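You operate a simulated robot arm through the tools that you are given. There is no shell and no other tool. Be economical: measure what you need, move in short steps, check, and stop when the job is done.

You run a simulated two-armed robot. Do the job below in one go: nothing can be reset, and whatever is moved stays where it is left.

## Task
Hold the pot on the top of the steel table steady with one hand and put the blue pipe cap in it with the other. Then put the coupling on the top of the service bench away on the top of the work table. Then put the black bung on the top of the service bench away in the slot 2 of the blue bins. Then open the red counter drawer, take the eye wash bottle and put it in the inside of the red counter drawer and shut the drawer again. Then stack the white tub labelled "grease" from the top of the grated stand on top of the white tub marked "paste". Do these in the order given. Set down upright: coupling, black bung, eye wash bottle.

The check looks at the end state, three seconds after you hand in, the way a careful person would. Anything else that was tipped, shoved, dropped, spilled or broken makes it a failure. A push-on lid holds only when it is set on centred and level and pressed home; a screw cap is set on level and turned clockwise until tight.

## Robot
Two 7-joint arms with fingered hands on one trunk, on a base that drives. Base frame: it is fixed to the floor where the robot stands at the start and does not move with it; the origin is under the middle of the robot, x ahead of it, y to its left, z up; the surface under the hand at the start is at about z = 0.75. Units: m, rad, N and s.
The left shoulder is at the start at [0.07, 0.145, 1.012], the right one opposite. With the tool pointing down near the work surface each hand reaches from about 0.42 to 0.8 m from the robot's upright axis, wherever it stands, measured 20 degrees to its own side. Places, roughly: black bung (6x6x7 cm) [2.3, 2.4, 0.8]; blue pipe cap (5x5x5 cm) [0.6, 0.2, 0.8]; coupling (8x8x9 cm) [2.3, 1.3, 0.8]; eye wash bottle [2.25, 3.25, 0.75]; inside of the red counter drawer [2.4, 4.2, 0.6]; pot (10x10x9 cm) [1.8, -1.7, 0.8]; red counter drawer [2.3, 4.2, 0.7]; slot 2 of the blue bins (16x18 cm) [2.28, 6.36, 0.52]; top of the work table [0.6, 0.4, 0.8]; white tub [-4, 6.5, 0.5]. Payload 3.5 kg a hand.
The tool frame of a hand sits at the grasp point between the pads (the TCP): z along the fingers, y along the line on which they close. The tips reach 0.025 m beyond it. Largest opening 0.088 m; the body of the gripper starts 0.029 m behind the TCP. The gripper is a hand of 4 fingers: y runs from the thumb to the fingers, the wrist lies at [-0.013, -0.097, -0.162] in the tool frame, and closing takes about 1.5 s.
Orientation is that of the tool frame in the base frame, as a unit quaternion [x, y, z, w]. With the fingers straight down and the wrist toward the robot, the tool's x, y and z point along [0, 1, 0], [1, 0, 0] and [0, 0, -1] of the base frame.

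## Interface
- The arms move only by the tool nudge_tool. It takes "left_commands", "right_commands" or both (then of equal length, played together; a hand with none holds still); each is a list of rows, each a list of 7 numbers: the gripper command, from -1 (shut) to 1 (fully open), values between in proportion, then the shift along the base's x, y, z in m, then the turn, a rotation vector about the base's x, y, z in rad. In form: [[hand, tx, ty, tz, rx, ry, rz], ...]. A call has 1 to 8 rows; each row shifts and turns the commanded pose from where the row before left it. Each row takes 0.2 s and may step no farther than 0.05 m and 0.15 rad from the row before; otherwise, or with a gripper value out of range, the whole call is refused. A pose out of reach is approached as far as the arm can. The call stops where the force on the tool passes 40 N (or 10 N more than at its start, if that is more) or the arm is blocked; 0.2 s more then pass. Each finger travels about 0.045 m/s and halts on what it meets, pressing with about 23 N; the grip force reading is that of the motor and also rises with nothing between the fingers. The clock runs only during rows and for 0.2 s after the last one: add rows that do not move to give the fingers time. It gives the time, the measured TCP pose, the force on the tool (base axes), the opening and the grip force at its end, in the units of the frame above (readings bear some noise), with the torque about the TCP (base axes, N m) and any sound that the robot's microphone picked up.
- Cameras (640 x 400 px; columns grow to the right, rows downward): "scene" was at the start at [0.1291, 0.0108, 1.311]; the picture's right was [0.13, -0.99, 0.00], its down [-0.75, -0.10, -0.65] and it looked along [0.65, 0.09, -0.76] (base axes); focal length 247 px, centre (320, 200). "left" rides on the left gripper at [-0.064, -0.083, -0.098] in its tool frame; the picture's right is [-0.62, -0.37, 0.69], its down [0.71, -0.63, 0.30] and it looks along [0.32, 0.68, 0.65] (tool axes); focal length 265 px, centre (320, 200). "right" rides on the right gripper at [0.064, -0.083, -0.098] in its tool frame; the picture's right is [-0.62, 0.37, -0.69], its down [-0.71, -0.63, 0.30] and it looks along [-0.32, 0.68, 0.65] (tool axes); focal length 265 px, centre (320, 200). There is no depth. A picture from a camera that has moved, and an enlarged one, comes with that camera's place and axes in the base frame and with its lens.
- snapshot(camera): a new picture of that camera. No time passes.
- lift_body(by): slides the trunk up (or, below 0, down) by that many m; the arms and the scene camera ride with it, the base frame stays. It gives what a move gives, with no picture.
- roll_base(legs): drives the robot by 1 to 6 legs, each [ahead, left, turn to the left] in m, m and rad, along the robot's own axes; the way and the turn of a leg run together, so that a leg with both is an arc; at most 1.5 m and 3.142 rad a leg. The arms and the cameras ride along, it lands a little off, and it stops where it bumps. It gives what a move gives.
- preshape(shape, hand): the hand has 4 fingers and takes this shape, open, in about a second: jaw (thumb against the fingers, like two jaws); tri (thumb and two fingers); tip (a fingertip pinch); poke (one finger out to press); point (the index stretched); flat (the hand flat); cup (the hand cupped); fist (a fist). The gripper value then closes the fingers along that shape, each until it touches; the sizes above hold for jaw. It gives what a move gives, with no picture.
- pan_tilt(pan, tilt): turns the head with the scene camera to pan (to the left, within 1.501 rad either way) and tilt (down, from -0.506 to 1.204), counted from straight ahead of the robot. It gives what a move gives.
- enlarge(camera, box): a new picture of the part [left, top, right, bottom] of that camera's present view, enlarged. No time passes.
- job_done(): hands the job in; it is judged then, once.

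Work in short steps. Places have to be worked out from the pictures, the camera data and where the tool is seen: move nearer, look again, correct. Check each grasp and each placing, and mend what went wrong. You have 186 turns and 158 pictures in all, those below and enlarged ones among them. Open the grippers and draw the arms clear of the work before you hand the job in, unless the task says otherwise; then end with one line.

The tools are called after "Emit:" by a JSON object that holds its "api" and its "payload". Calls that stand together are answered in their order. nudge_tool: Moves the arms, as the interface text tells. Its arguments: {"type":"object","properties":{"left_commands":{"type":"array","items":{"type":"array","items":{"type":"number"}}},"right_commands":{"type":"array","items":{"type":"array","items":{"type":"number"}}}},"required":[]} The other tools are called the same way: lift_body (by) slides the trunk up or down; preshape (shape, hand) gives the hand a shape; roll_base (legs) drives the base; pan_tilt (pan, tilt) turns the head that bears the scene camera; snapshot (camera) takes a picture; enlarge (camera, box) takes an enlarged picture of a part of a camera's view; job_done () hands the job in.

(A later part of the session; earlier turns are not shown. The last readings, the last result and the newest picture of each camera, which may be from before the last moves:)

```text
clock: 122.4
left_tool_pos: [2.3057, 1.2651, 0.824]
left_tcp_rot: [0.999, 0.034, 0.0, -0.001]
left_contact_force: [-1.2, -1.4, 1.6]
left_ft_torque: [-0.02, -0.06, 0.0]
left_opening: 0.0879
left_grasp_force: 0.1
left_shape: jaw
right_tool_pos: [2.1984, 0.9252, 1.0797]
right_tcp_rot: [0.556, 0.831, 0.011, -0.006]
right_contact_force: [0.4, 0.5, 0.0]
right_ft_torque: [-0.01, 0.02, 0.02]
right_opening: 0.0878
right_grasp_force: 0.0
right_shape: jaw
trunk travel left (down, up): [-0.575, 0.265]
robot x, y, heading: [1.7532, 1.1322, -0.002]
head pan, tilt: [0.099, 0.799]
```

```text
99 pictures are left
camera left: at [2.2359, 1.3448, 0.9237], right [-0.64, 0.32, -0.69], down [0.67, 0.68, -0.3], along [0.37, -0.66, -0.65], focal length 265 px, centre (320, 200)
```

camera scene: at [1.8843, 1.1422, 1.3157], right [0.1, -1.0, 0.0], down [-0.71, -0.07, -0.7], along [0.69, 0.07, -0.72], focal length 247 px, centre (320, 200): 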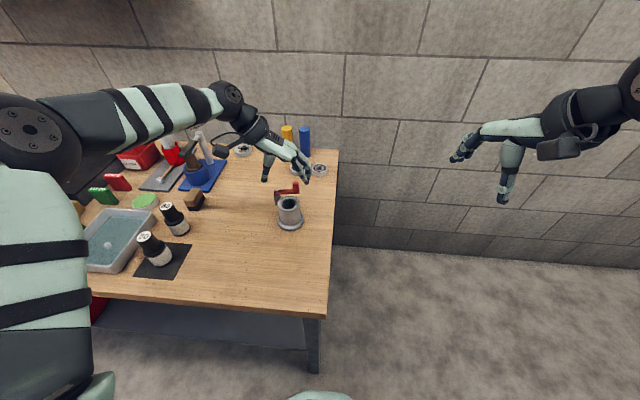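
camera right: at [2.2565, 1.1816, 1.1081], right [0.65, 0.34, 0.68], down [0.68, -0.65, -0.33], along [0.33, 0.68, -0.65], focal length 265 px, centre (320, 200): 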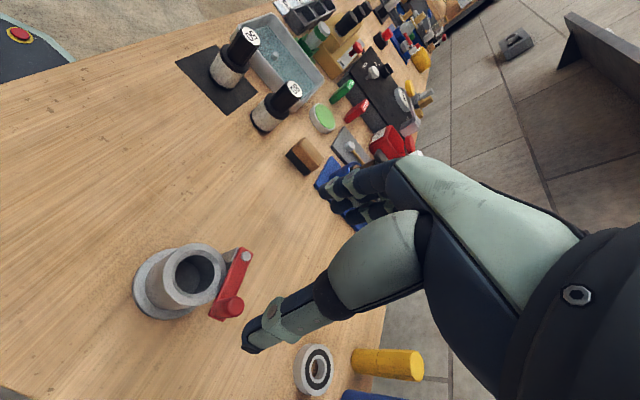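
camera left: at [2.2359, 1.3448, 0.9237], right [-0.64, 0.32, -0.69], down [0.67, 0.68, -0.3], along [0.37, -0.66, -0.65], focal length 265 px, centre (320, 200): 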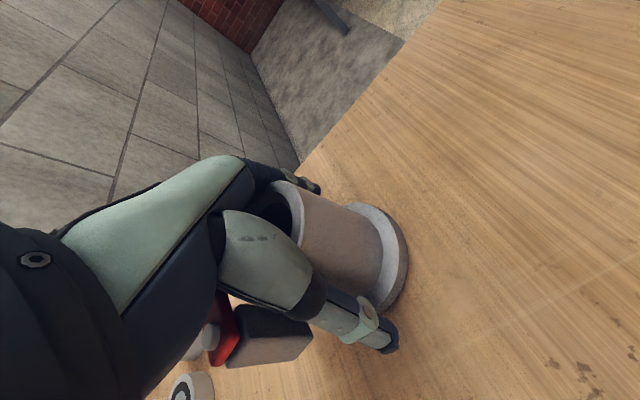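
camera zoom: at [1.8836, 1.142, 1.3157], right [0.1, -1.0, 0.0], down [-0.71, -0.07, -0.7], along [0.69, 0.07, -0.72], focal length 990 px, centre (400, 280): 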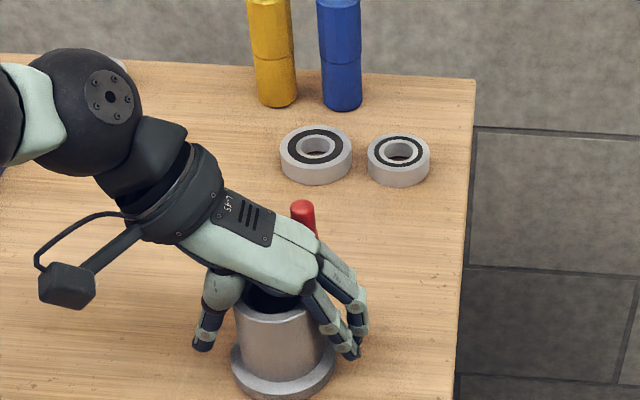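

In position with only ~2 N of contact. I close the hand.

Emit:
{"api": "nudge_tool", "payload": {"left_commands": [[0.5, 0, 0, 0, 0, 0, 0], [0.2, 0, 0, 0, 0, 0, 0], [-0.2, 0, 0, 0, 0, 0, 0], [-1, 0, 0, 0, 0, 0, 0], [-1, 0, 0, 0, 0, 0, 0], [-1, 0, 0, 0, 0, 0, 0], [-1, 0, 0, 0, 0, 0, 0]]}}

Emit:
{"api": "nudge_tool", "payload": {"left_commands": [[-1, 0, 0, 0.02, 0, 0, 0], [-1, 0, 0, 0.03, 0, 0, 0], [-1, 0, 0, 0.03, 0, 0, 0]]}}

Emit:
{"api": "enlarge", "payload": {"camera": "scene", "box": [220, 130, 380, 230]}}

Emit:
{"api": "snapshot", "payload": {"camera": "left"}}

```text
clock: 124.0
left_tool_pos: [2.306, 1.2655, 0.8238]
left_tcp_rot: [0.999, 0.034, -0.001, 0.001]
left_contact_force: [0.6, -0.6, 0.8]
left_ft_torque: [-0.12, -0.13, -0.03]
left_opening: 0.0474
left_grasp_force: 22.6
left_shape: jaw
right_tool_pos: [2.2001, 0.9254, 1.0792]
right_tcp_rot: [0.556, 0.831, 0.011, -0.007]
right_contact_force: [0.3, -0.4, -0.1]
right_ft_torque: [0.0, 0.0, 0.0]
right_opening: 0.0877
right_grasp_force: 0.0
right_shape: jaw
trunk travel left (down, up): [-0.575, 0.265]
robot x, y, heading: [1.7531, 1.1334, -0.0]
head pan, tilt: [0.099, 0.799]
```

```text
clock: 124.8
left_tool_pos: [2.3056, 1.2669, 0.9043]
left_tcp_rot: [0.999, 0.034, 0.0, 0.0]
left_contact_force: [0.3, 1.4, -2.8]
left_ft_torque: [-0.03, 0.0, 0.0]
left_opening: 0.047
left_grasp_force: 22.9
left_shape: jaw
right_tool_pos: [2.1993, 0.9258, 1.0783]
right_tcp_rot: [0.556, 0.831, 0.011, -0.007]
right_contact_force: [-0.8, 0.2, 0.9]
right_ft_torque: [-0.02, 0.03, 0.01]
right_opening: 0.0876
right_grasp_force: 0.1
right_shape: jaw
trunk travel left (down, up): [-0.575, 0.265]
robot x, y, heading: [1.7532, 1.1351, -0.004]
head pan, tilt: [0.099, 0.799]
```

```text
4.00 times, centred on (300, 180) of scene
camera zoom: at [1.8841, 1.1424, 1.3156], right [0.1, -1.0, 0.0], down [-0.71, -0.07, -0.7], along [0.69, 0.07, -0.72], focal length 990 px, centre (400, 280)
```

zoom: 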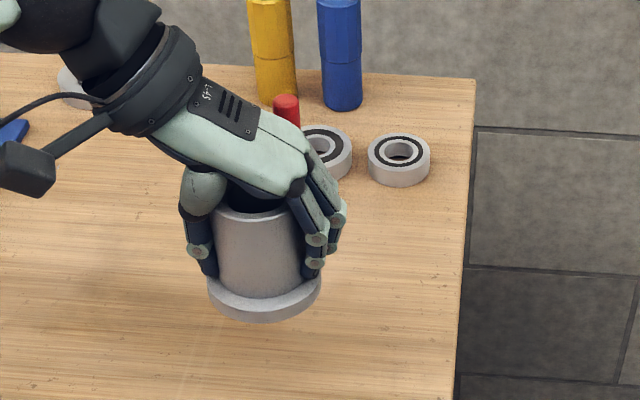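

```text
97 pictures are left
camera left: at [2.2364, 1.3466, 1.0033], right [-0.64, 0.33, -0.69], down [0.67, 0.68, -0.31], along [0.37, -0.66, -0.65], focal length 265 px, centre (320, 200)
```

left: 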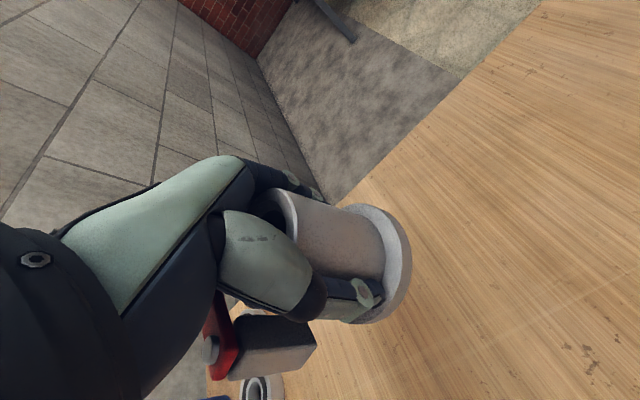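

Coupling lifted, level. I raise and retract it, then back off into the aisle and turn about to face the work table.

Emit:
{"api": "nudge_tool", "payload": {"left_commands": [[-1, 0, 0, 0.04, 0, 0, 0], [-1, 0, 0, 0.045, 0, 0, 0], [-1, 0, 0, 0.045, 0, 0, 0], [-1, 0, 0, 0.045, 0, 0, 0], [-1, -0.03, 0.02, 0.03, 0, 0, 0], [-1, -0.03, 0.03, 0, 0, 0, 0], [-1, -0.03, 0.03, 0, 0, 0, 0]]}}

Emit:
{"api": "roll_base", "payload": {"legs": [[-0.22, 0, 0], [0, 0, 1.571], [0, 0, 1.571]]}}

Emit:
{"api": "pan_tilt", "payload": {"pan": 0.1, "tilt": 0.7}}

Emit:
{"api": "snapshot", "payload": {"camera": "scene"}}

```text
clock: 126.4
left_tool_pos: [2.2159, 1.3478, 1.1091]
left_tcp_rot: [0.999, 0.034, 0.0, 0.001]
left_contact_force: [0.3, 0.1, -2.8]
left_ft_torque: [-0.01, 0.04, -0.02]
left_opening: 0.047
left_grasp_force: 22.5
left_shape: jaw
right_tool_pos: [2.1984, 0.927, 1.0814]
right_tcp_rot: [0.556, 0.831, 0.01, -0.006]
right_contact_force: [-1.2, -0.6, -0.3]
right_ft_torque: [-0.03, 0.02, -0.01]
right_opening: 0.0878
right_grasp_force: 0.0
right_shape: jaw
trunk travel left (down, up): [-0.575, 0.265]
robot x, y, heading: [1.753, 1.1328, -0.002]
head pan, tilt: [0.099, 0.799]
```

```text
clock: 135.8
left_tool_pos: [1.0697, 0.9138, 1.1089]
left_tcp_rot: [-0.044, 0.999, 0.0, 0.001]
left_contact_force: [-0.1, 0.8, -3.2]
left_ft_torque: [0.0, -0.03, -0.03]
left_opening: 0.0465
left_grasp_force: 23.1
left_shape: jaw
right_tool_pos: [1.0784, 1.3333, 1.0807]
right_tcp_rot: [0.837, -0.547, 0.006, 0.009]
right_contact_force: [0.6, -0.8, -0.3]
right_ft_torque: [-0.03, 0.0, -0.01]
right_opening: 0.0877
right_grasp_force: 0.1
right_shape: jaw
trunk travel left (down, up): [-0.575, 0.265]
robot x, y, heading: [1.5303, 1.1345, -3.121]
head pan, tilt: [0.099, 0.799]
```

```text
clock: 136.4
left_tool_pos: [1.0697, 0.9128, 1.1096]
left_tcp_rot: [-0.044, 0.999, 0.0, 0.001]
left_contact_force: [-0.1, -0.4, -2.2]
left_ft_torque: [0.04, -0.04, 0.01]
left_opening: 0.0465
left_grasp_force: 22.7
left_shape: jaw
right_tool_pos: [1.0784, 1.333, 1.0805]
right_tcp_rot: [0.837, -0.546, 0.007, 0.011]
right_contact_force: [0.1, -0.6, -0.4]
right_ft_torque: [-0.02, 0.02, 0.01]
right_opening: 0.0876
right_grasp_force: 0.1
right_shape: jaw
trunk travel left (down, up): [-0.575, 0.265]
robot x, y, heading: [1.532, 1.1329, -3.122]
head pan, tilt: [0.099, 0.7]
```

```text
96 pictures are left
camera scene: at [1.3977, 1.1239, 1.3238], right [-0.12, 0.99, 0.0], down [0.64, 0.08, -0.76], along [-0.76, -0.09, -0.64], focal length 247 px, centre (320, 200)
```

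scene: 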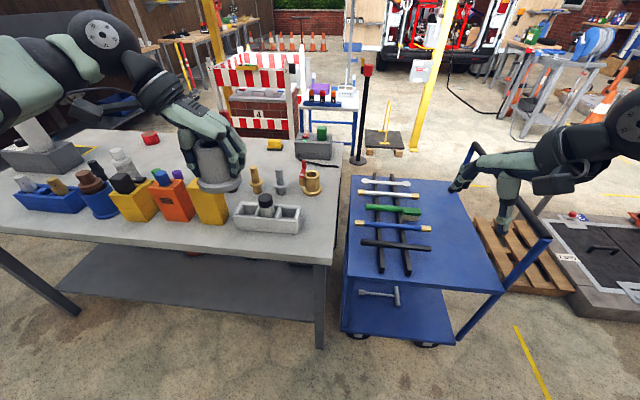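

I see free table area in the middle-west part. I drive so the target spot [0.55, 0.55] is in reach, passing high above the row of tools.

Emit:
{"api": "roll_base", "payload": {"legs": [[0.33, 0.38, -0.02]]}}

Emit:
{"api": "snapshot", "payload": {"camera": "scene"}}

Emit:
{"api": "snapshot", "payload": {"camera": "left"}}

```text
clock: 139.4
left_tool_pos: [0.7368, 0.541, 1.1087]
left_tcp_rot: [-0.034, 0.999, 0.0, 0.0]
left_contact_force: [-0.2, 0.2, -3.1]
left_ft_torque: [0.03, -0.05, -0.04]
left_opening: 0.0466
left_grasp_force: 23.5
left_shape: jaw
right_tool_pos: [0.7549, 0.9628, 1.0799]
right_tcp_rot: [0.831, -0.555, 0.007, 0.011]
right_contact_force: [-0.7, 0.5, 0.2]
right_ft_torque: [-0.02, 0.0, -0.03]
right_opening: 0.0877
right_grasp_force: 0.0
right_shape: jaw
trunk travel left (down, up): [-0.575, 0.265]
robot x, y, heading: [1.2043, 0.7571, 3.143]
head pan, tilt: [0.099, 0.7]
```

```text
95 pictures are left
camera scene: at [1.0693, 0.7472, 1.3239], right [-0.1, 1.0, 0.0], down [0.64, 0.06, -0.76], along [-0.76, -0.07, -0.64], focal length 247 px, centre (320, 200)
```

scene: 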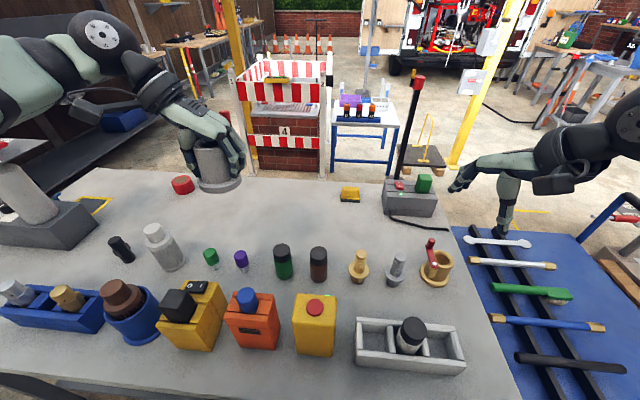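

```text
94 pictures are left
camera left: at [0.8073, 0.464, 1.2086], right [0.64, -0.33, -0.69], down [-0.67, -0.68, -0.31], along [-0.37, 0.66, -0.65], focal length 265 px, centre (320, 200)
```

left: 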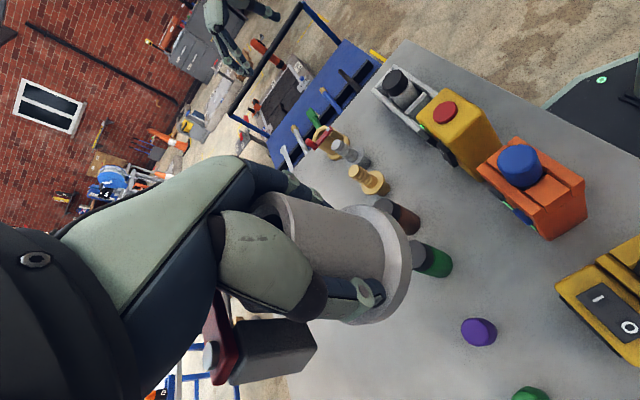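

Clear spot at [0.53, 0.53]. I carry the coupling there and lower partly.

Emit:
{"api": "nudge_tool", "payload": {"left_commands": [[-1, -0.042, -0.002, 0, 0, 0, 0], [-1, -0.042, -0.002, 0, 0, 0, 0], [-1, -0.042, -0.002, 0, 0, 0, 0], [-1, -0.041, -0.002, 0, 0, 0, 0], [-1, -0.04, -0.002, 0, 0, 0, 0], [-1, 0, 0, -0.045, 0, 0, 0], [-1, 0, 0, -0.045, 0, 0, 0], [-1, 0, 0, -0.045, 0, 0, 0]]}}

Emit:
{"api": "snapshot", "payload": {"camera": "scene"}}

```text
clock: 139.9
left_tool_pos: [0.665, 0.5432, 1.1085]
left_tcp_rot: [-0.045, 0.999, 0.008, -0.001]
left_contact_force: [-9.2, 20.2, -18.7]
left_ft_torque: [-0.78, 0.19, 0.82]
left_opening: 0.0461
left_grasp_force: 23.0
left_shape: jaw
right_tool_pos: [0.7527, 0.964, 1.0784]
right_tcp_rot: [0.831, -0.556, 0.008, 0.01]
right_contact_force: [-0.3, -0.2, -1.2]
right_ft_torque: [-0.01, -0.02, 0.0]
right_opening: 0.0879
right_grasp_force: 0.0
right_shape: jaw
trunk travel left (down, up): [-0.575, 0.265]
robot x, y, heading: [1.2052, 0.7522, 3.144]
head pan, tilt: [0.099, 0.7]
stopped in row 2 (left hand): the force on the tool passed its limit at 158 N (the readings are from after the stop); the commanded pose is now the measured one
```

```text
93 pictures are left
camera scene: at [1.0666, 0.7474, 1.3236], right [-0.1, 1.0, 0.0], down [0.64, 0.06, -0.76], along [-0.76, -0.07, -0.65], focal length 247 px, centre (320, 200)
```

scene: 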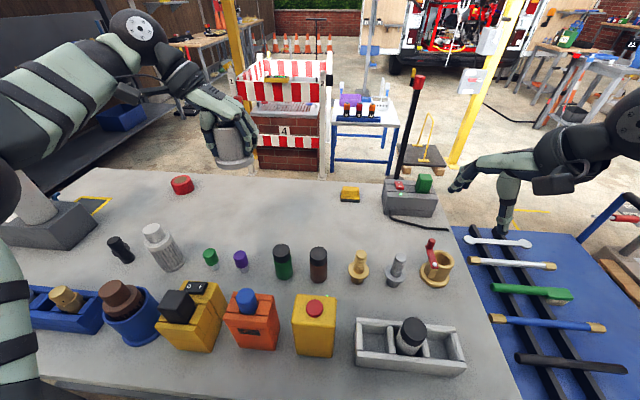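

The wrist limit again (nothing is in the way). I turn the hand back by 0.6 rad toward its natural yaw, then go on.

Emit:
{"api": "nudge_tool", "payload": {"left_commands": [[-1, 0, 0, 0, 0, 0, 0.12], [-1, 0, 0, 0, 0, 0, 0.12], [-1, -0.02, 0, 0, 0, 0, 0.12], [-1, -0.03, 0, 0, 0, 0, 0.12], [-1, -0.03, 0, 0, 0, 0, 0.12], [-1, -0.03, -0.005, 0, 0, 0, 0], [-1, -0.025, -0.005, 0, 0, 0, 0], [-1, 0, 0, -0.04, 0, 0, 0]]}}

Emit:
{"api": "snapshot", "payload": {"camera": "scene"}}

Emit:
{"api": "snapshot", "payload": {"camera": "left"}}

```text
clock: 141.7
left_tool_pos: [0.5536, 0.5331, 1.0661]
left_tcp_rot: [-0.337, 0.942, 0.006, -0.004]
left_contact_force: [0.2, -0.4, -4.5]
left_ft_torque: [0.03, -0.01, 0.0]
left_opening: 0.0462
left_grasp_force: 22.9
left_shape: jaw
left hand out of reach, approached as far as the arm can: row 7
right_tool_pos: [0.7552, 0.9619, 1.0814]
right_tcp_rot: [0.831, -0.556, 0.007, 0.01]
right_contact_force: [0.8, -1.3, -0.6]
right_ft_torque: [-0.01, -0.01, 0.04]
right_opening: 0.0876
right_grasp_force: 0.0
right_shape: jaw
trunk travel left (down, up): [-0.575, 0.265]
robot x, y, heading: [1.2016, 0.7517, 3.141]
head pan, tilt: [0.099, 0.7]
```

```text
92 pictures are left
camera scene: at [1.0696, 0.7458, 1.3239], right [-0.1, 1.0, 0.0], down [0.64, 0.06, -0.76], along [-0.76, -0.07, -0.64], focal length 247 px, centre (320, 200)
```

scene: 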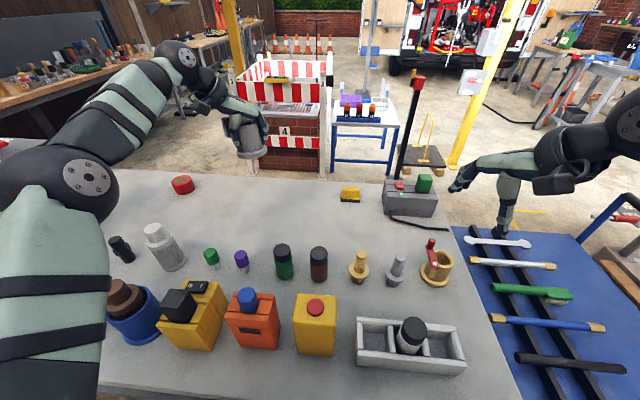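

```text
91 pictures are left
camera left: at [0.6577, 0.5095, 1.1635], right [0.7, 0.12, -0.7], down [-0.16, -0.94, -0.31], along [-0.69, 0.33, -0.64], focal length 265 px, centre (320, 200)
```

left: 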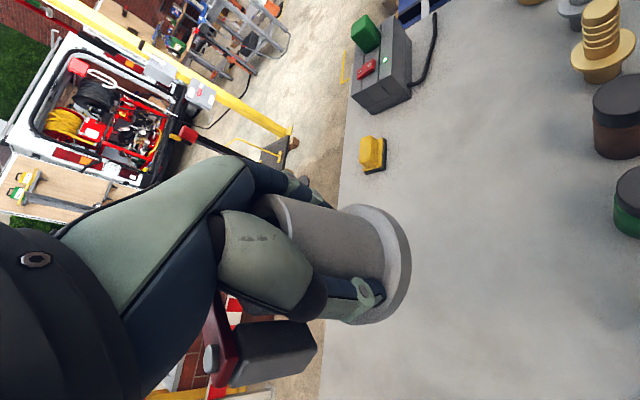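

At [0.553, 0.533], free beneath. I lower straight down to just above the table.

Emit:
{"api": "nudge_tool", "payload": {"left_commands": [[-1, 0.01, 0, -0.043, 0, 0, 0], [-1, 0, 0, -0.043, 0, 0, 0], [-1, 0, 0, -0.043, 0, 0, 0], [-1, 0, 0, -0.043, 0, 0, 0], [-1, 0, 0, -0.04, 0, 0, 0], [-1, 0, 0, 0, 0, 0, 0]]}}

Emit:
{"api": "snapshot", "payload": {"camera": "scene"}}

Emit:
{"api": "snapshot", "payload": {"camera": "left"}}

```text
clock: 143.1
left_tool_pos: [0.564, 0.5352, 0.8542]
left_tcp_rot: [-0.337, 0.941, 0.006, -0.005]
left_contact_force: [0.3, -0.1, -1.9]
left_ft_torque: [0.03, 0.0, 0.02]
left_opening: 0.0458
left_grasp_force: 23.2
left_shape: jaw
right_tool_pos: [0.7556, 0.9639, 1.0793]
right_tcp_rot: [0.831, -0.556, 0.007, 0.011]
right_contact_force: [0.0, -0.2, 0.2]
right_ft_torque: [0.02, 0.0, 0.03]
right_opening: 0.0878
right_grasp_force: 0.0
right_shape: jaw
trunk travel left (down, up): [-0.575, 0.265]
robot x, y, heading: [1.2021, 0.7511, 3.142]
head pan, tilt: [0.099, 0.7]
```

```text
90 pictures are left
camera scene: at [1.0698, 0.7473, 1.324], right [-0.1, 1.0, 0.0], down [0.64, 0.06, -0.77], along [-0.76, -0.07, -0.64], focal length 247 px, centre (320, 200)
```

scene: 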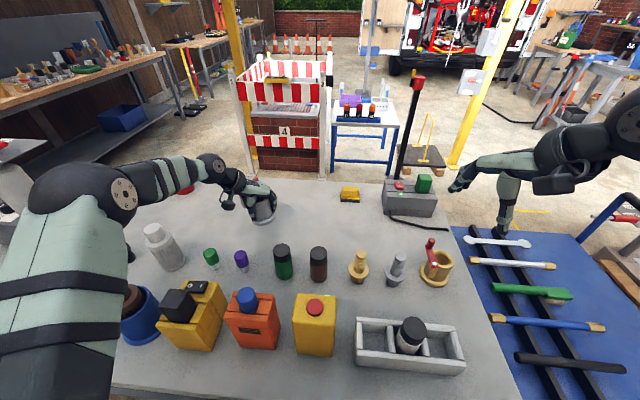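

```text
89 pictures are left
camera left: at [0.6677, 0.5103, 0.952], right [0.7, 0.11, -0.7], down [-0.16, -0.94, -0.31], along [-0.69, 0.33, -0.64], focal length 265 px, centre (320, 200)
```

left: 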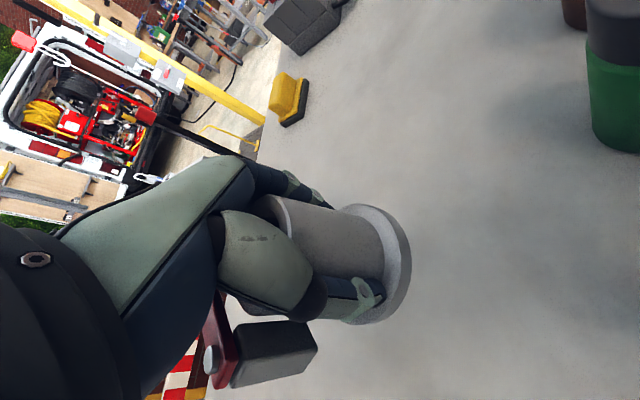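

Free and nearly level; I correct the ~0.9° tilt and lower in small steps to contact.

Emit:
{"api": "nudge_tool", "payload": {"left_commands": [[-1, 0, 0, -0.01, -0.008, -0.013, 0], [-1, 0, 0, -0.01, 0, 0, 0], [-1, 0, 0, -0.006, 0, 0, 0], [-1, 0, 0, -0.004, 0, 0, 0], [-1, 0, 0, 0, 0, 0, 0]]}}

```text
clock: 144.3
left_tool_pos: [0.5625, 0.5335, 0.8247]
left_tcp_rot: [-0.337, 0.941, 0.0, 0.0]
left_contact_force: [-0.5, 0.6, -1.6]
left_ft_torque: [0.02, -0.01, 0.03]
left_opening: 0.0459
left_grasp_force: 22.7
left_shape: jaw
right_tool_pos: [0.7551, 0.9634, 1.0794]
right_tcp_rot: [0.831, -0.556, 0.007, 0.011]
right_contact_force: [-0.8, 0.5, 0.3]
right_ft_torque: [0.0, 0.0, 0.0]
right_opening: 0.0873
right_grasp_force: 0.0
right_shape: jaw
trunk travel left (down, up): [-0.575, 0.265]
robot x, y, heading: [1.197, 0.7546, 3.136]
head pan, tilt: [0.099, 0.7]
```

No contact yet; a few more millimetres.

Emit:
{"api": "nudge_tool", "payload": {"left_commands": [[-1, 0, 0, -0.003, 0, 0, 0], [-1, 0, 0, -0.003, 0, 0, 0], [-1, 0, 0, -0.002, 0, 0, 0]]}}

Emit:
{"api": "snapshot", "payload": {"camera": "left"}}

```text
clock: 145.1
left_tool_pos: [0.5636, 0.5345, 0.8167]
left_tcp_rot: [-0.337, 0.941, 0.0, 0.001]
left_contact_force: [0.1, -0.1, -2.5]
left_ft_torque: [0.07, -0.02, -0.02]
left_opening: 0.0457
left_grasp_force: 22.5
left_shape: jaw
right_tool_pos: [0.754, 0.9636, 1.0804]
right_tcp_rot: [0.831, -0.556, 0.007, 0.011]
right_contact_force: [-0.3, 0.8, 0.5]
right_ft_torque: [-0.02, -0.05, -0.03]
right_opening: 0.0878
right_grasp_force: 0.0
right_shape: jaw
trunk travel left (down, up): [-0.575, 0.265]
robot x, y, heading: [1.2053, 0.7522, 3.134]
head pan, tilt: [0.099, 0.7]
```

```text
88 pictures are left
camera left: at [0.6661, 0.5113, 0.9157], right [0.71, 0.11, -0.69], down [-0.15, -0.94, -0.3], along [-0.68, 0.32, -0.65], focal length 265 px, centre (320, 200)
```

left: 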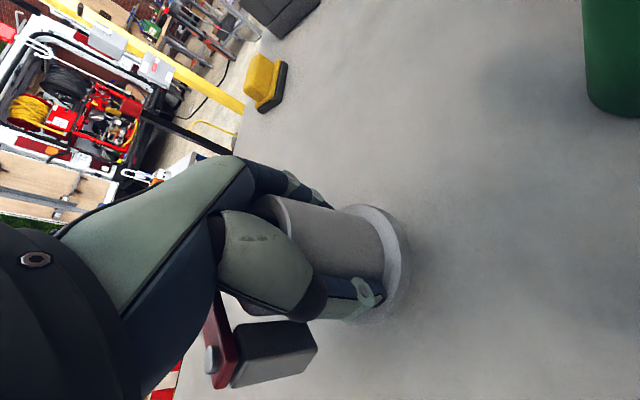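

Contact shadow is close; weight is still on the hand. I continue 2–3 mm at a time.

Emit:
{"api": "nudge_tool", "payload": {"left_commands": [[-1, 0, 0, -0.002, 0, 0, 0], [-1, 0, 0, -0.002, 0, 0, 0], [-1, 0, 0, -0.002, 0, 0, 0]]}}

```text
clock: 145.9
left_tool_pos: [0.5631, 0.5343, 0.8104]
left_tcp_rot: [-0.338, 0.941, 0.0, 0.0]
left_contact_force: [-0.3, -0.8, -2.6]
left_ft_torque: [0.05, 0.0, -0.01]
left_opening: 0.0457
left_grasp_force: 23.1
left_shape: jaw
right_tool_pos: [0.7553, 0.9639, 1.0801]
right_tcp_rot: [0.831, -0.556, 0.006, 0.01]
right_contact_force: [-0.3, 0.2, 0.2]
right_ft_torque: [0.0, 0.0, -0.01]
right_opening: 0.0876
right_grasp_force: 0.1
right_shape: jaw
trunk travel left (down, up): [-0.575, 0.265]
robot x, y, heading: [1.2004, 0.751, 3.138]
head pan, tilt: [0.099, 0.7]
```

Emit:
{"api": "nudge_tool", "payload": {"left_commands": [[-1, 0, 0, -0.003, 0, 0, 0], [-1, 0, 0, -0.003, 0, 0, 0]]}}

Emit:
{"api": "enlarge", "payload": {"camera": "left", "box": [300, 180, 460, 340]}}

```text
clock: 146.5
left_tool_pos: [0.5628, 0.5338, 0.8051]
left_tcp_rot: [-0.337, 0.941, 0.0, 0.0]
left_contact_force: [0.2, -0.1, -3.7]
left_ft_torque: [0.02, -0.03, 0.03]
left_opening: 0.0459
left_grasp_force: 22.5
left_shape: jaw
right_tool_pos: [0.7539, 0.9634, 1.0797]
right_tcp_rot: [0.831, -0.556, 0.006, 0.01]
right_contact_force: [0.4, 1.0, 0.5]
right_ft_torque: [0.01, 0.0, -0.05]
right_opening: 0.0878
right_grasp_force: 0.0
right_shape: jaw
trunk travel left (down, up): [-0.575, 0.265]
robot x, y, heading: [1.2024, 0.7528, 3.142]
head pan, tilt: [0.099, 0.7]
```

```text
2.50 times, centred on (380, 260) of left
camera zoom: at [0.6659, 0.5111, 0.9038], right [0.71, 0.11, -0.69], down [-0.15, -0.94, -0.3], along [-0.68, 0.32, -0.65], focal length 664 px, centre (170, 50)
```

zoom: 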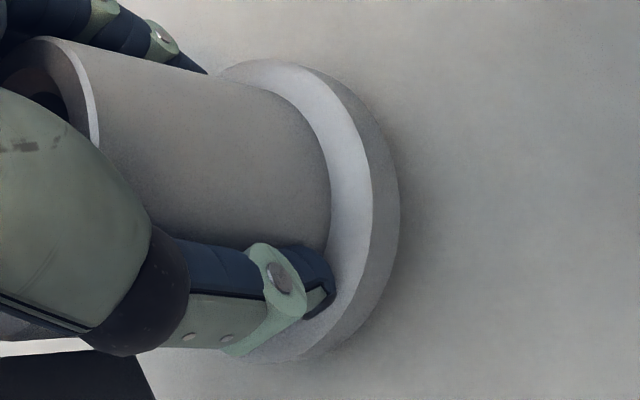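

Still a small gap. Continuing down gently.

Emit:
{"api": "nudge_tool", "payload": {"left_commands": [[-1, 0, 0, -0.003, 0, 0, 0], [-1, 0, 0, -0.003, 0, 0, 0], [-1, 0, 0, -0.002, 0, 0, 0]]}}

Emit:
{"api": "enlarge", "payload": {"camera": "left", "box": [300, 180, 460, 340]}}

```text
clock: 147.3
left_tool_pos: [0.5638, 0.5342, 0.7962]
left_tcp_rot: [-0.338, 0.941, 0.0, 0.0]
left_contact_force: [1.6, 0.5, 0.4]
left_ft_torque: [-0.04, 0.01, 0.0]
left_opening: 0.0458
left_grasp_force: 23.5
left_shape: jaw
right_tool_pos: [0.7546, 0.9638, 1.081]
right_tcp_rot: [0.831, -0.556, 0.006, 0.012]
right_contact_force: [-0.9, -0.6, 0.5]
right_ft_torque: [0.0, 0.0, 0.01]
right_opening: 0.0879
right_grasp_force: 0.0
right_shape: jaw
trunk travel left (down, up): [-0.575, 0.265]
robot x, y, heading: [1.2012, 0.753, 3.144]
head pan, tilt: [0.099, 0.7]
```

```text
2.50 times, centred on (380, 260) of left
camera zoom: at [0.6667, 0.5116, 0.8964], right [0.71, 0.11, -0.69], down [-0.15, -0.94, -0.3], along [-0.69, 0.32, -0.65], focal length 664 px, centre (170, 50)
```

zoom: 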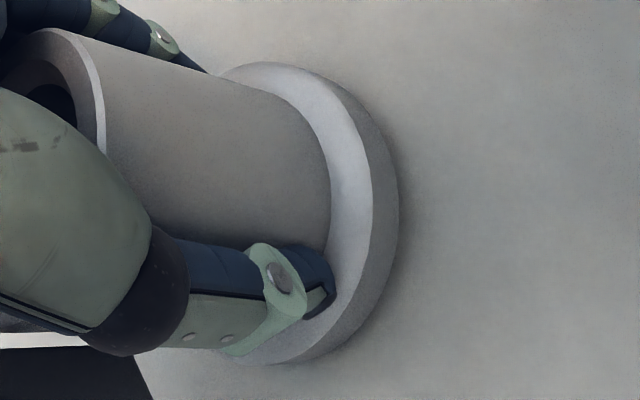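

Weight is on the table now. I open and lift straight up.

Emit:
{"api": "nudge_tool", "payload": {"left_commands": [[-0.2, 0, 0, 0, 0, 0, 0], [0.2, 0, 0, 0, 0, 0, 0], [0.6, 0, 0, 0, 0, 0, 0], [0.8, 0, 0, 0, 0, 0, 0], [0.8, 0, 0, 0.02, 0, 0, 0], [0.8, 0, 0, 0.03, 0, 0, 0], [0.8, 0, 0, 0.04, 0, 0, 0], [0.8, 0, 0, 0.04, 0, 0, 0]]}}

Emit:
{"api": "snapshot", "payload": {"camera": "left"}}

```text
clock: 149.1
left_tool_pos: [0.5645, 0.5351, 0.927]
left_tcp_rot: [-0.337, 0.941, 0.0, 0.0]
left_contact_force: [0.7, -0.5, -0.5]
left_ft_torque: [0.01, -0.01, 0.01]
left_opening: 0.0792
left_grasp_force: 0.2
left_shape: jaw
right_tool_pos: [0.7561, 0.9651, 1.0809]
right_tcp_rot: [0.831, -0.556, 0.006, 0.011]
right_contact_force: [-0.6, 0.1, -0.1]
right_ft_torque: [-0.01, -0.02, 0.02]
right_opening: 0.0875
right_grasp_force: 0.2
right_shape: jaw
trunk travel left (down, up): [-0.575, 0.265]
robot x, y, heading: [1.2052, 0.7585, 3.138]
head pan, tilt: [0.099, 0.7]
```

```text
85 pictures are left
camera left: at [0.6681, 0.5118, 1.0261], right [0.71, 0.11, -0.69], down [-0.15, -0.94, -0.3], along [-0.68, 0.32, -0.65], focal length 265 px, centre (320, 200)
```

left: 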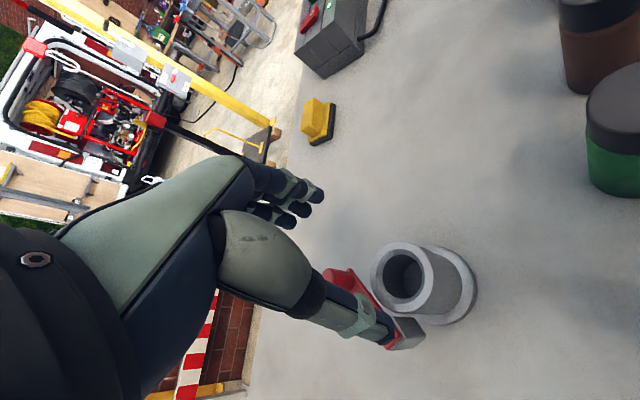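

Coupling stands upright on the work table. I raise and retract the left arm, then back off, turn around and drive to the bung.

Emit:
{"api": "nudge_tool", "payload": {"left_commands": [[1, 0, 0, 0.045, 0, 0, 0], [1, 0, 0, 0.045, 0, 0, 0], [1, 0, 0, 0.045, 0, 0, 0], [1, 0.04, -0.005, 0.02, 0, 0, 0.14], [1, 0.04, -0.005, 0, 0, 0, 0.14], [1, 0.04, -0.005, 0, 0, 0, 0.14], [1, 0.04, -0.005, 0, 0, 0, 0.14], [1, 0.03, -0.005, 0, 0, 0, 0.14]]}}

Emit:
{"api": "roll_base", "payload": {"legs": [[-0.33, 0, 0], [0, 0, -1.571], [0, 0, -1.571], [0, 1.45, 0]]}}

Emit:
{"api": "pan_tilt", "payload": {"pan": 0.0, "tilt": 0.65}}

Emit:
{"api": "snapshot", "payload": {"camera": "scene"}}

```text
clock: 150.9
left_tool_pos: [0.7549, 0.5104, 1.0818]
left_tcp_rot: [-0.64, 0.768, 0.002, -0.001]
left_contact_force: [-1.2, 0.2, -0.2]
left_ft_torque: [-0.04, 0.01, -0.02]
left_opening: 0.0877
left_grasp_force: 0.1
left_shape: jaw
right_tool_pos: [0.7553, 0.9641, 1.0808]
right_tcp_rot: [0.831, -0.556, 0.007, 0.012]
right_contact_force: [0.4, 0.1, -0.1]
right_ft_torque: [0.01, 0.04, -0.01]
right_opening: 0.0876
right_grasp_force: 0.1
right_shape: jaw
trunk travel left (down, up): [-0.575, 0.265]
robot x, y, heading: [1.2012, 0.7578, 3.142]
head pan, tilt: [0.099, 0.7]
```

```text
clock: 167.6
left_tool_pos: [2.0081, 2.4332, 1.082]
left_tcp_rot: [0.773, 0.635, 0.001, -0.001]
left_contact_force: [-0.8, 0.0, -0.5]
left_ft_torque: [0.03, 0.03, 0.02]
left_opening: 0.0879
left_grasp_force: 0.1
left_shape: jaw
right_tool_pos: [2.002, 1.979, 1.0802]
right_tcp_rot: [0.562, 0.827, 0.011, -0.006]
right_contact_force: [0.8, 0.2, -0.4]
right_ft_torque: [0.01, 0.04, 0.01]
right_opening: 0.0879
right_grasp_force: 0.0
right_shape: jaw
trunk travel left (down, up): [-0.575, 0.265]
robot x, y, heading: [1.5569, 2.1934, -0.015]
head pan, tilt: [0.099, 0.7]
```

```text
clock: 168.2
left_tool_pos: [2.0083, 2.433, 1.082]
left_tcp_rot: [0.772, 0.635, 0.001, 0.0]
left_contact_force: [-0.5, -0.4, -0.4]
left_ft_torque: [0.06, 0.03, 0.01]
left_opening: 0.0873
left_grasp_force: 0.0
left_shape: jaw
right_tool_pos: [2.0011, 1.979, 1.0802]
right_tcp_rot: [0.56, 0.828, 0.01, -0.007]
right_contact_force: [0.1, 0.7, -0.6]
right_ft_torque: [-0.01, -0.02, 0.01]
right_opening: 0.0878
right_grasp_force: 0.1
right_shape: jaw
trunk travel left (down, up): [-0.575, 0.265]
robot x, y, heading: [1.5599, 2.1915, -0.014]
head pan, tilt: [0.0, 0.649]
```

```text
84 pictures are left
camera scene: at [1.6955, 2.1919, 1.3282], right [-0.01, -1.0, 0.0], down [-0.6, 0.01, -0.8], along [0.8, -0.01, -0.6], focal length 247 px, centre (320, 200)
```

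scene: 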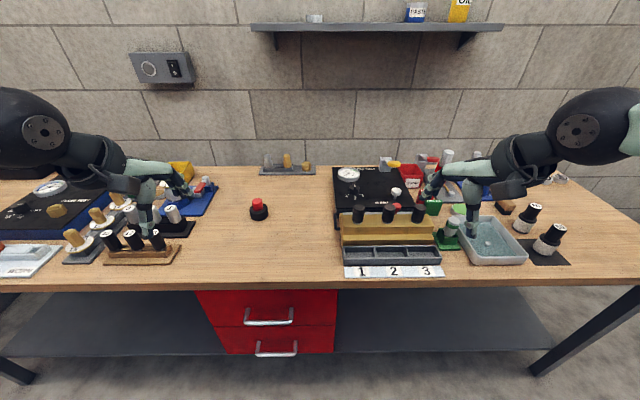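

The lone black item with a red knob at ≈[2.36, 2.40] should be the bung; I zoom in.

Emit:
{"api": "enlarge", "payload": {"camera": "scene", "box": [210, 175, 306, 235]}}

Emit:
{"api": "roll_base", "payload": {"legs": [[0.2, 0, 0.015]]}}

Emit:
{"api": "snapshot", "payload": {"camera": "left"}}

Emit:
{"api": "snapshot", "payload": {"camera": "scene"}}

```text
6.67 times, centred on (258, 205) of scene
camera zoom: at [1.6955, 2.1919, 1.3282], right [-0.01, -1.0, 0.0], down [-0.6, 0.01, -0.8], along [0.8, -0.01, -0.6], focal length 1650 px, centre (733, 167)
```

zoom: 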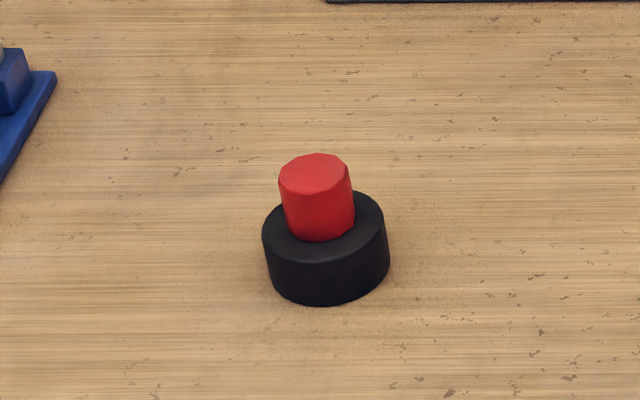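

```text
clock: 169.8
left_tool_pos: [2.2039, 2.4379, 1.082]
left_tcp_rot: [0.768, 0.64, -0.001, 0.001]
left_contact_force: [0.2, 0.5, 0.2]
left_ft_torque: [0.04, -0.04, 0.03]
left_opening: 0.0876
left_grasp_force: 0.0
left_shape: jaw
right_tool_pos: [2.2055, 1.9849, 1.0809]
right_tcp_rot: [0.554, 0.832, 0.011, -0.007]
right_contact_force: [-0.1, 0.3, -0.2]
right_ft_torque: [0.02, 0.0, -0.05]
right_opening: 0.0877
right_grasp_force: 0.0
right_shape: jaw
trunk travel left (down, up): [-0.575, 0.265]
robot x, y, heading: [1.7566, 2.1947, 0.002]
head pan, tilt: [0.0, 0.649]
```

```text
82 pictures are left
camera left: at [2.1107, 2.3901, 1.1809], right [-0.47, -0.54, -0.69], down [-0.49, 0.82, -0.3], along [0.73, 0.2, -0.65], focal length 265 px, centre (320, 200)
```

left: 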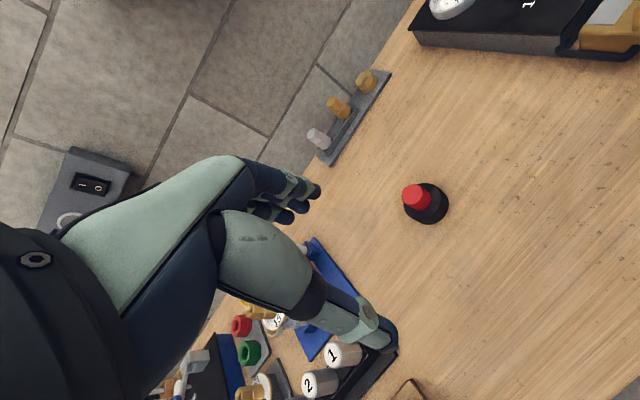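

```text
81 pictures are left
camera scene: at [1.8954, 2.1924, 1.3283], right [0.0, -1.0, 0.0], down [-0.6, 0.0, -0.8], along [0.8, 0.0, -0.6], focal length 247 px, centre (320, 200)
```

scene: 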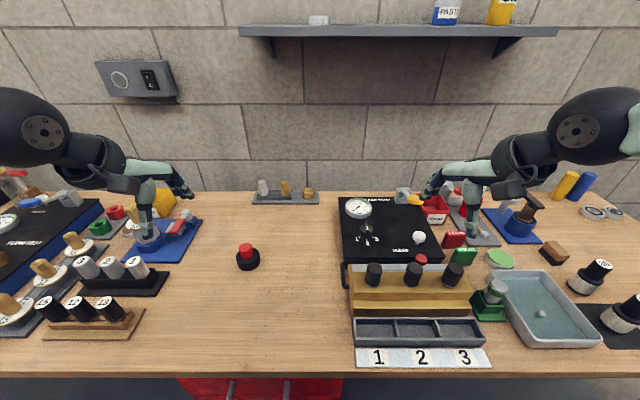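

With bench height ≈0.777 both views agree: bung at ≈[2.333, 2.391]. I move the left hand above it, planning to grip its red knob.

Emit:
{"api": "nudge_tool", "payload": {"left_commands": [[1, 0.043, -0.016, 0, 0, 0, 0], [1, 0.043, -0.016, 0, 0, 0, 0], [1, 0.043, -0.015, 0, 0, 0, 0], [1, 0, 0, -0.04, 0, 0, 0], [1, 0, 0, -0.04, 0, 0, 0], [1, 0, 0, -0.04, 0, 0, 0], [1, 0, 0, 0, 0, 0, 0]]}}

Emit:
{"api": "snapshot", "payload": {"camera": "left"}}

Emit:
{"api": "snapshot", "payload": {"camera": "scene"}}

```text
clock: 171.4
left_tool_pos: [2.3324, 2.3904, 0.9624]
left_tcp_rot: [0.768, 0.64, 0.001, 0.001]
left_contact_force: [0.2, -1.0, -0.9]
left_ft_torque: [0.03, -0.02, 0.02]
left_opening: 0.0875
left_grasp_force: 0.0
left_shape: jaw
right_tool_pos: [2.2044, 1.9837, 1.0797]
right_tcp_rot: [0.554, 0.832, 0.012, -0.007]
right_contact_force: [0.6, 0.1, 0.0]
right_ft_torque: [0.0, -0.03, -0.01]
right_opening: 0.0877
right_grasp_force: 0.1
right_shape: jaw
trunk travel left (down, up): [-0.575, 0.265]
robot x, y, heading: [1.7559, 2.1952, 0.002]
head pan, tilt: [0.0, 0.649]
```

```text
80 pictures are left
camera left: at [2.2387, 2.3427, 1.0608], right [-0.47, -0.54, -0.69], down [-0.49, 0.82, -0.3], along [0.73, 0.2, -0.65], focal length 265 px, centre (320, 200)
```

left: 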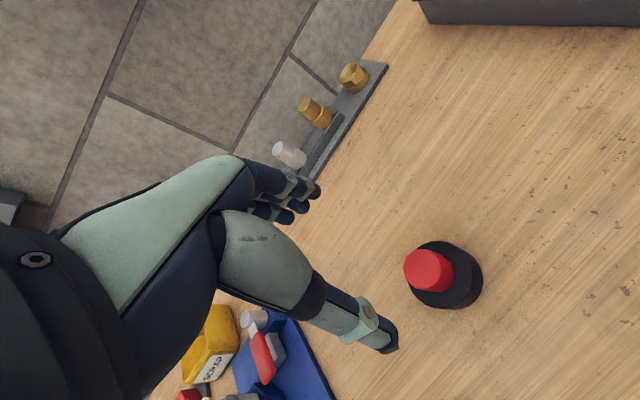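

```text
79 pictures are left
camera scene: at [1.8949, 2.1921, 1.3284], right [0.0, -1.0, 0.0], down [-0.6, 0.0, -0.8], along [0.8, 0.0, -0.6], focal length 247 px, centre (320, 200)
```

scene: 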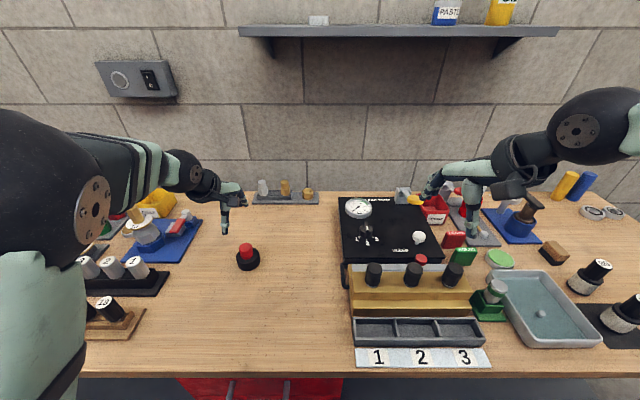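

Centre refined to [2.330, 2.387]. I lower to z≈0.845 and check.

Emit:
{"api": "nudge_tool", "payload": {"left_commands": [[1, -0.002, -0.003, -0.04, 0, 0, 0], [1, 0, 0, -0.04, 0, 0, 0], [1, 0, 0, -0.035, 0, 0, 0], [1, 0, 0, 0, 0, 0, 0]]}}

Emit:
{"api": "snapshot", "payload": {"camera": "left"}}

Emit:
{"api": "enlarge", "payload": {"camera": "scene", "box": [180, 210, 308, 290]}}

```text
clock: 172.4
left_tool_pos: [2.3311, 2.3884, 0.8462]
left_tcp_rot: [0.768, 0.64, 0.0, 0.001]
left_contact_force: [0.9, -0.1, 0.5]
left_ft_torque: [-0.03, -0.04, 0.0]
left_opening: 0.0878
left_grasp_force: 0.0
left_shape: jaw
right_tool_pos: [2.2048, 1.9841, 1.0813]
right_tcp_rot: [0.555, 0.832, 0.011, -0.006]
right_contact_force: [-0.2, 0.2, 0.3]
right_ft_torque: [0.0, -0.01, 0.01]
right_opening: 0.0879
right_grasp_force: 0.0
right_shape: jaw
trunk travel left (down, up): [-0.575, 0.265]
robot x, y, heading: [1.7548, 2.1933, 0.001]
head pan, tilt: [0.0, 0.649]
```

```text
78 pictures are left
camera left: at [2.2376, 2.34, 0.9456], right [-0.47, -0.54, -0.69], down [-0.49, 0.82, -0.3], along [0.73, 0.2, -0.65], focal length 265 px, centre (320, 200)
```

left: 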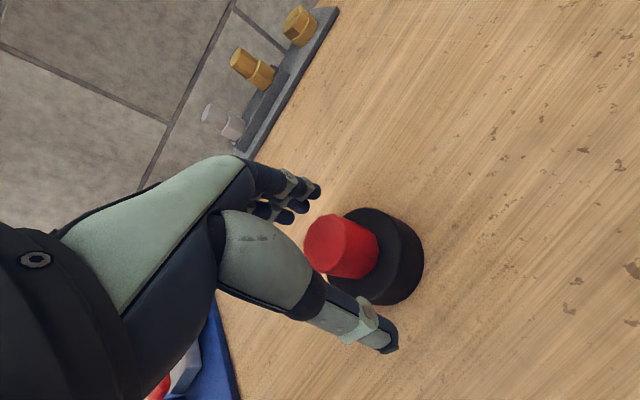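

```text
5.00 times, centred on (244, 250) of scene
camera zoom: at [1.8951, 2.1921, 1.3283], right [0.0, -1.0, 0.0], down [-0.6, 0.0, -0.8], along [0.8, 0.0, -0.6], focal length 1237 px, centre (700, -50)
```

zoom: 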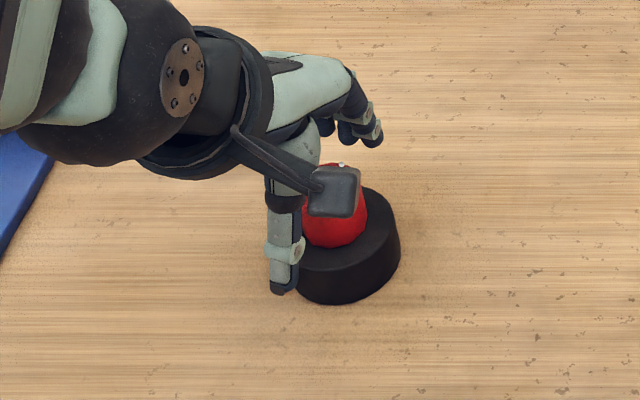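

Knob top is about level with the TCP; I lower another 13 mm and close on the knob.

Emit:
{"api": "nudge_tool", "payload": {"left_commands": [[1, 0, 0, -0.007, 0, 0, 0], [1, 0, 0, -0.006, 0, 0, 0], [0.3, 0, 0, 0, 0, 0, 0], [-0.3, 0, 0, 0, 0, 0, 0], [-1, 0, 0, 0, 0, 0, 0], [-1, 0, 0, 0, 0, 0, 0], [-1, 0, 0, 0, 0, 0, 0], [-1, 0, 0, 0, 0, 0, 0]]}}

Emit:
{"api": "snapshot", "payload": {"camera": "left"}}

```text
clock: 174.2
left_tool_pos: [2.3324, 2.3878, 0.8336]
left_tcp_rot: [0.768, 0.641, 0.001, 0.001]
left_contact_force: [0.7, 0.6, 5.9]
left_ft_torque: [-0.02, -0.17, 0.08]
left_opening: 0.0419
left_grasp_force: 23.1
left_shape: jaw
right_tool_pos: [2.2041, 1.9837, 1.081]
right_tcp_rot: [0.555, 0.832, 0.011, -0.005]
right_contact_force: [-0.4, -0.8, 0.6]
right_ft_torque: [0.0, -0.01, -0.01]
right_opening: 0.0875
right_grasp_force: 0.1
right_shape: jaw
trunk travel left (down, up): [-0.575, 0.265]
robot x, y, heading: [1.7606, 2.1939, -0.001]
head pan, tilt: [0.0, 0.649]
```

```text
76 pictures are left
camera left: at [2.2379, 2.3403, 0.9335], right [-0.47, -0.54, -0.69], down [-0.49, 0.82, -0.31], along [0.73, 0.2, -0.65], focal length 265 px, centre (320, 200)
```

left: 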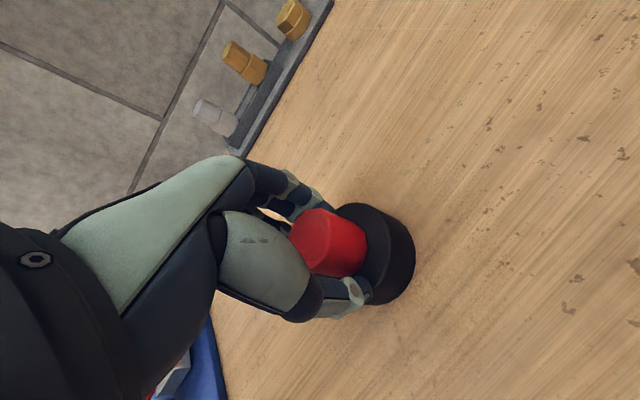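

Gripped (fingers resting on the disc top). I lift and check that it comes level.

Emit:
{"api": "nudge_tool", "payload": {"left_commands": [[-1, 0, 0, 0.003, 0, 0, 0], [-1, 0, 0, 0.02, 0, 0, 0], [-1, 0, 0, 0.03, 0, 0, 0], [-1, 0, 0, 0.03, 0, 0, 0]]}}

Emit:
{"api": "snapshot", "payload": {"camera": "left"}}

Emit:
{"api": "enlarge", "payload": {"camera": "scene", "box": [180, 170, 308, 250]}}

```text
clock: 175.2
left_tool_pos: [2.3304, 2.3889, 0.9164]
left_tcp_rot: [0.769, 0.64, 0.001, 0.0]
left_contact_force: [0.5, -0.3, -1.8]
left_ft_torque: [0.01, -0.01, 0.01]
left_opening: 0.0415
left_grasp_force: 22.9
left_shape: jaw
right_tool_pos: [2.2046, 1.9847, 1.0809]
right_tcp_rot: [0.555, 0.832, 0.011, -0.006]
right_contact_force: [-0.5, -0.4, 0.1]
right_ft_torque: [-0.03, 0.05, -0.04]
right_opening: 0.0877
right_grasp_force: 0.0
right_shape: jaw
trunk travel left (down, up): [-0.575, 0.265]
robot x, y, heading: [1.7558, 2.1947, 0.003]
head pan, tilt: [0.0, 0.649]
```

```text
75 pictures are left
camera left: at [2.2369, 2.3398, 1.0163], right [-0.47, -0.54, -0.69], down [-0.49, 0.82, -0.3], along [0.73, 0.2, -0.65], focal length 265 px, centre (320, 200)
```

left: 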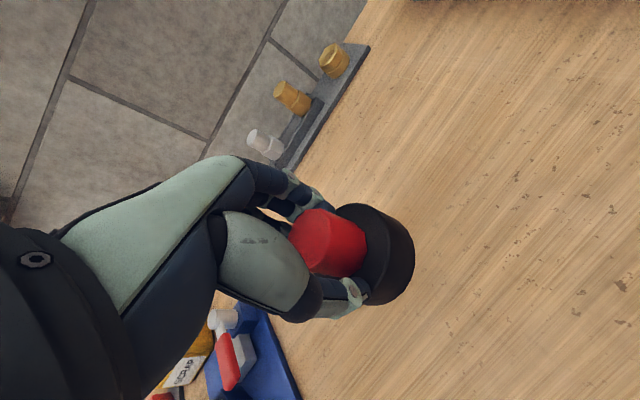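

```text
5.00 times, centred on (244, 210) of scene
camera zoom: at [1.895, 2.1923, 1.3283], right [0.0, -1.0, 0.0], down [-0.6, 0.0, -0.8], along [0.8, 0.0, -0.6], focal length 1237 px, centre (700, 150)
```

zoom: 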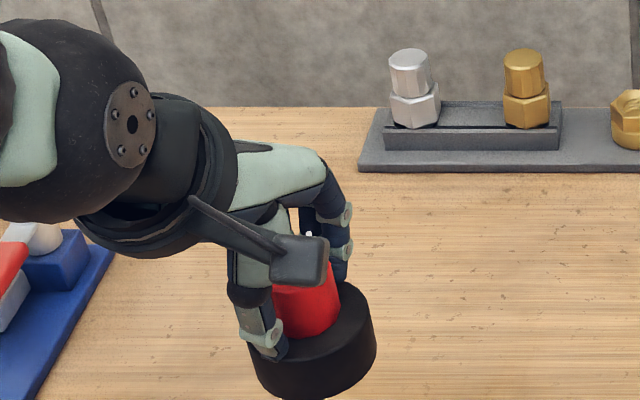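

Held level. I raise and retract, back into the aisle, and drive north to look for the blue bins.

Emit:
{"api": "nudge_tool", "payload": {"left_commands": [[-1, 0, 0, 0.045, 0, 0, 0], [-1, 0, 0, 0.045, 0, 0, 0], [-1, 0, 0, 0.045, 0, 0, 0], [-1, -0.04, 0.01, 0.035, 0, 0, 0], [-1, -0.04, 0.015, 0, 0, 0, 0], [-1, -0.04, 0.015, 0, 0, 0, 0]]}}

Emit:
{"api": "roll_base", "payload": {"legs": [[-0.3, 0, 0], [0, 1.3, 0], [0, 1.3, 0]]}}

Emit:
{"api": "pan_tilt", "payload": {"pan": 0.9, "tilt": 0.5}}

Emit:
{"api": "snapshot", "payload": {"camera": "scene"}}

```text
refused: row 4 steps farther than a row can; nothing moved
```

```text
clock: 189.6
left_tool_pos: [2.0285, 5.0064, 0.9164]
left_tcp_rot: [0.767, 0.641, 0.0, 0.0]
left_contact_force: [0.0, 0.8, -2.0]
left_ft_torque: [-0.02, -0.01, 0.01]
left_opening: 0.0418
left_grasp_force: 23.2
left_shape: jaw
right_tool_pos: [1.903, 4.6041, 1.0801]
right_tcp_rot: [0.555, 0.832, 0.01, -0.007]
right_contact_force: [0.2, -0.2, -0.3]
right_ft_torque: [0.0, 0.02, -0.03]
right_opening: 0.0876
right_grasp_force: 0.0
right_shape: jaw
trunk travel left (down, up): [-0.575, 0.265]
robot x, y, heading: [1.4577, 4.8087, 0.002]
head pan, tilt: [0.0, 0.649]
```

```text
clock: 190.8
left_tool_pos: [2.0286, 5.0072, 0.9163]
left_tcp_rot: [0.768, 0.641, 0.001, 0.0]
left_contact_force: [-0.1, -0.9, -0.8]
left_ft_torque: [0.0, 0.0, -0.01]
left_opening: 0.0418
left_grasp_force: 22.7
left_shape: jaw
right_tool_pos: [1.9045, 4.6044, 1.0797]
right_tcp_rot: [0.555, 0.832, 0.011, -0.007]
right_contact_force: [0.2, 0.0, 0.5]
right_ft_torque: [0.0, 0.01, 0.03]
right_opening: 0.0877
right_grasp_force: 0.0
right_shape: jaw
trunk travel left (down, up): [-0.575, 0.265]
robot x, y, heading: [1.4566, 4.8132, -0.001]
head pan, tilt: [0.901, 0.499]
```

```text
73 pictures are left
camera scene: at [1.5637, 4.8825, 1.3416], right [0.78, -0.62, 0.0], down [-0.3, -0.38, -0.88], along [0.54, 0.69, -0.48], focal length 247 px, centre (320, 200)
```

scene: 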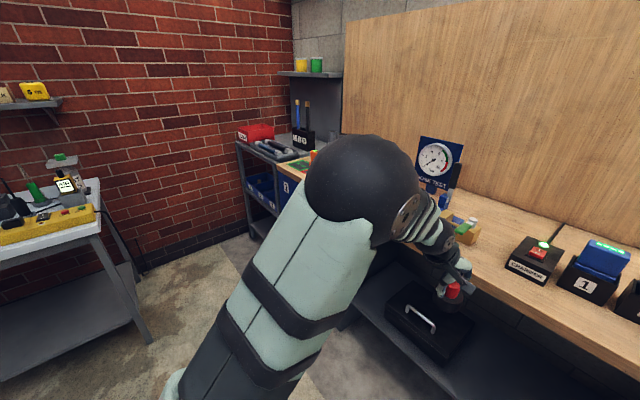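

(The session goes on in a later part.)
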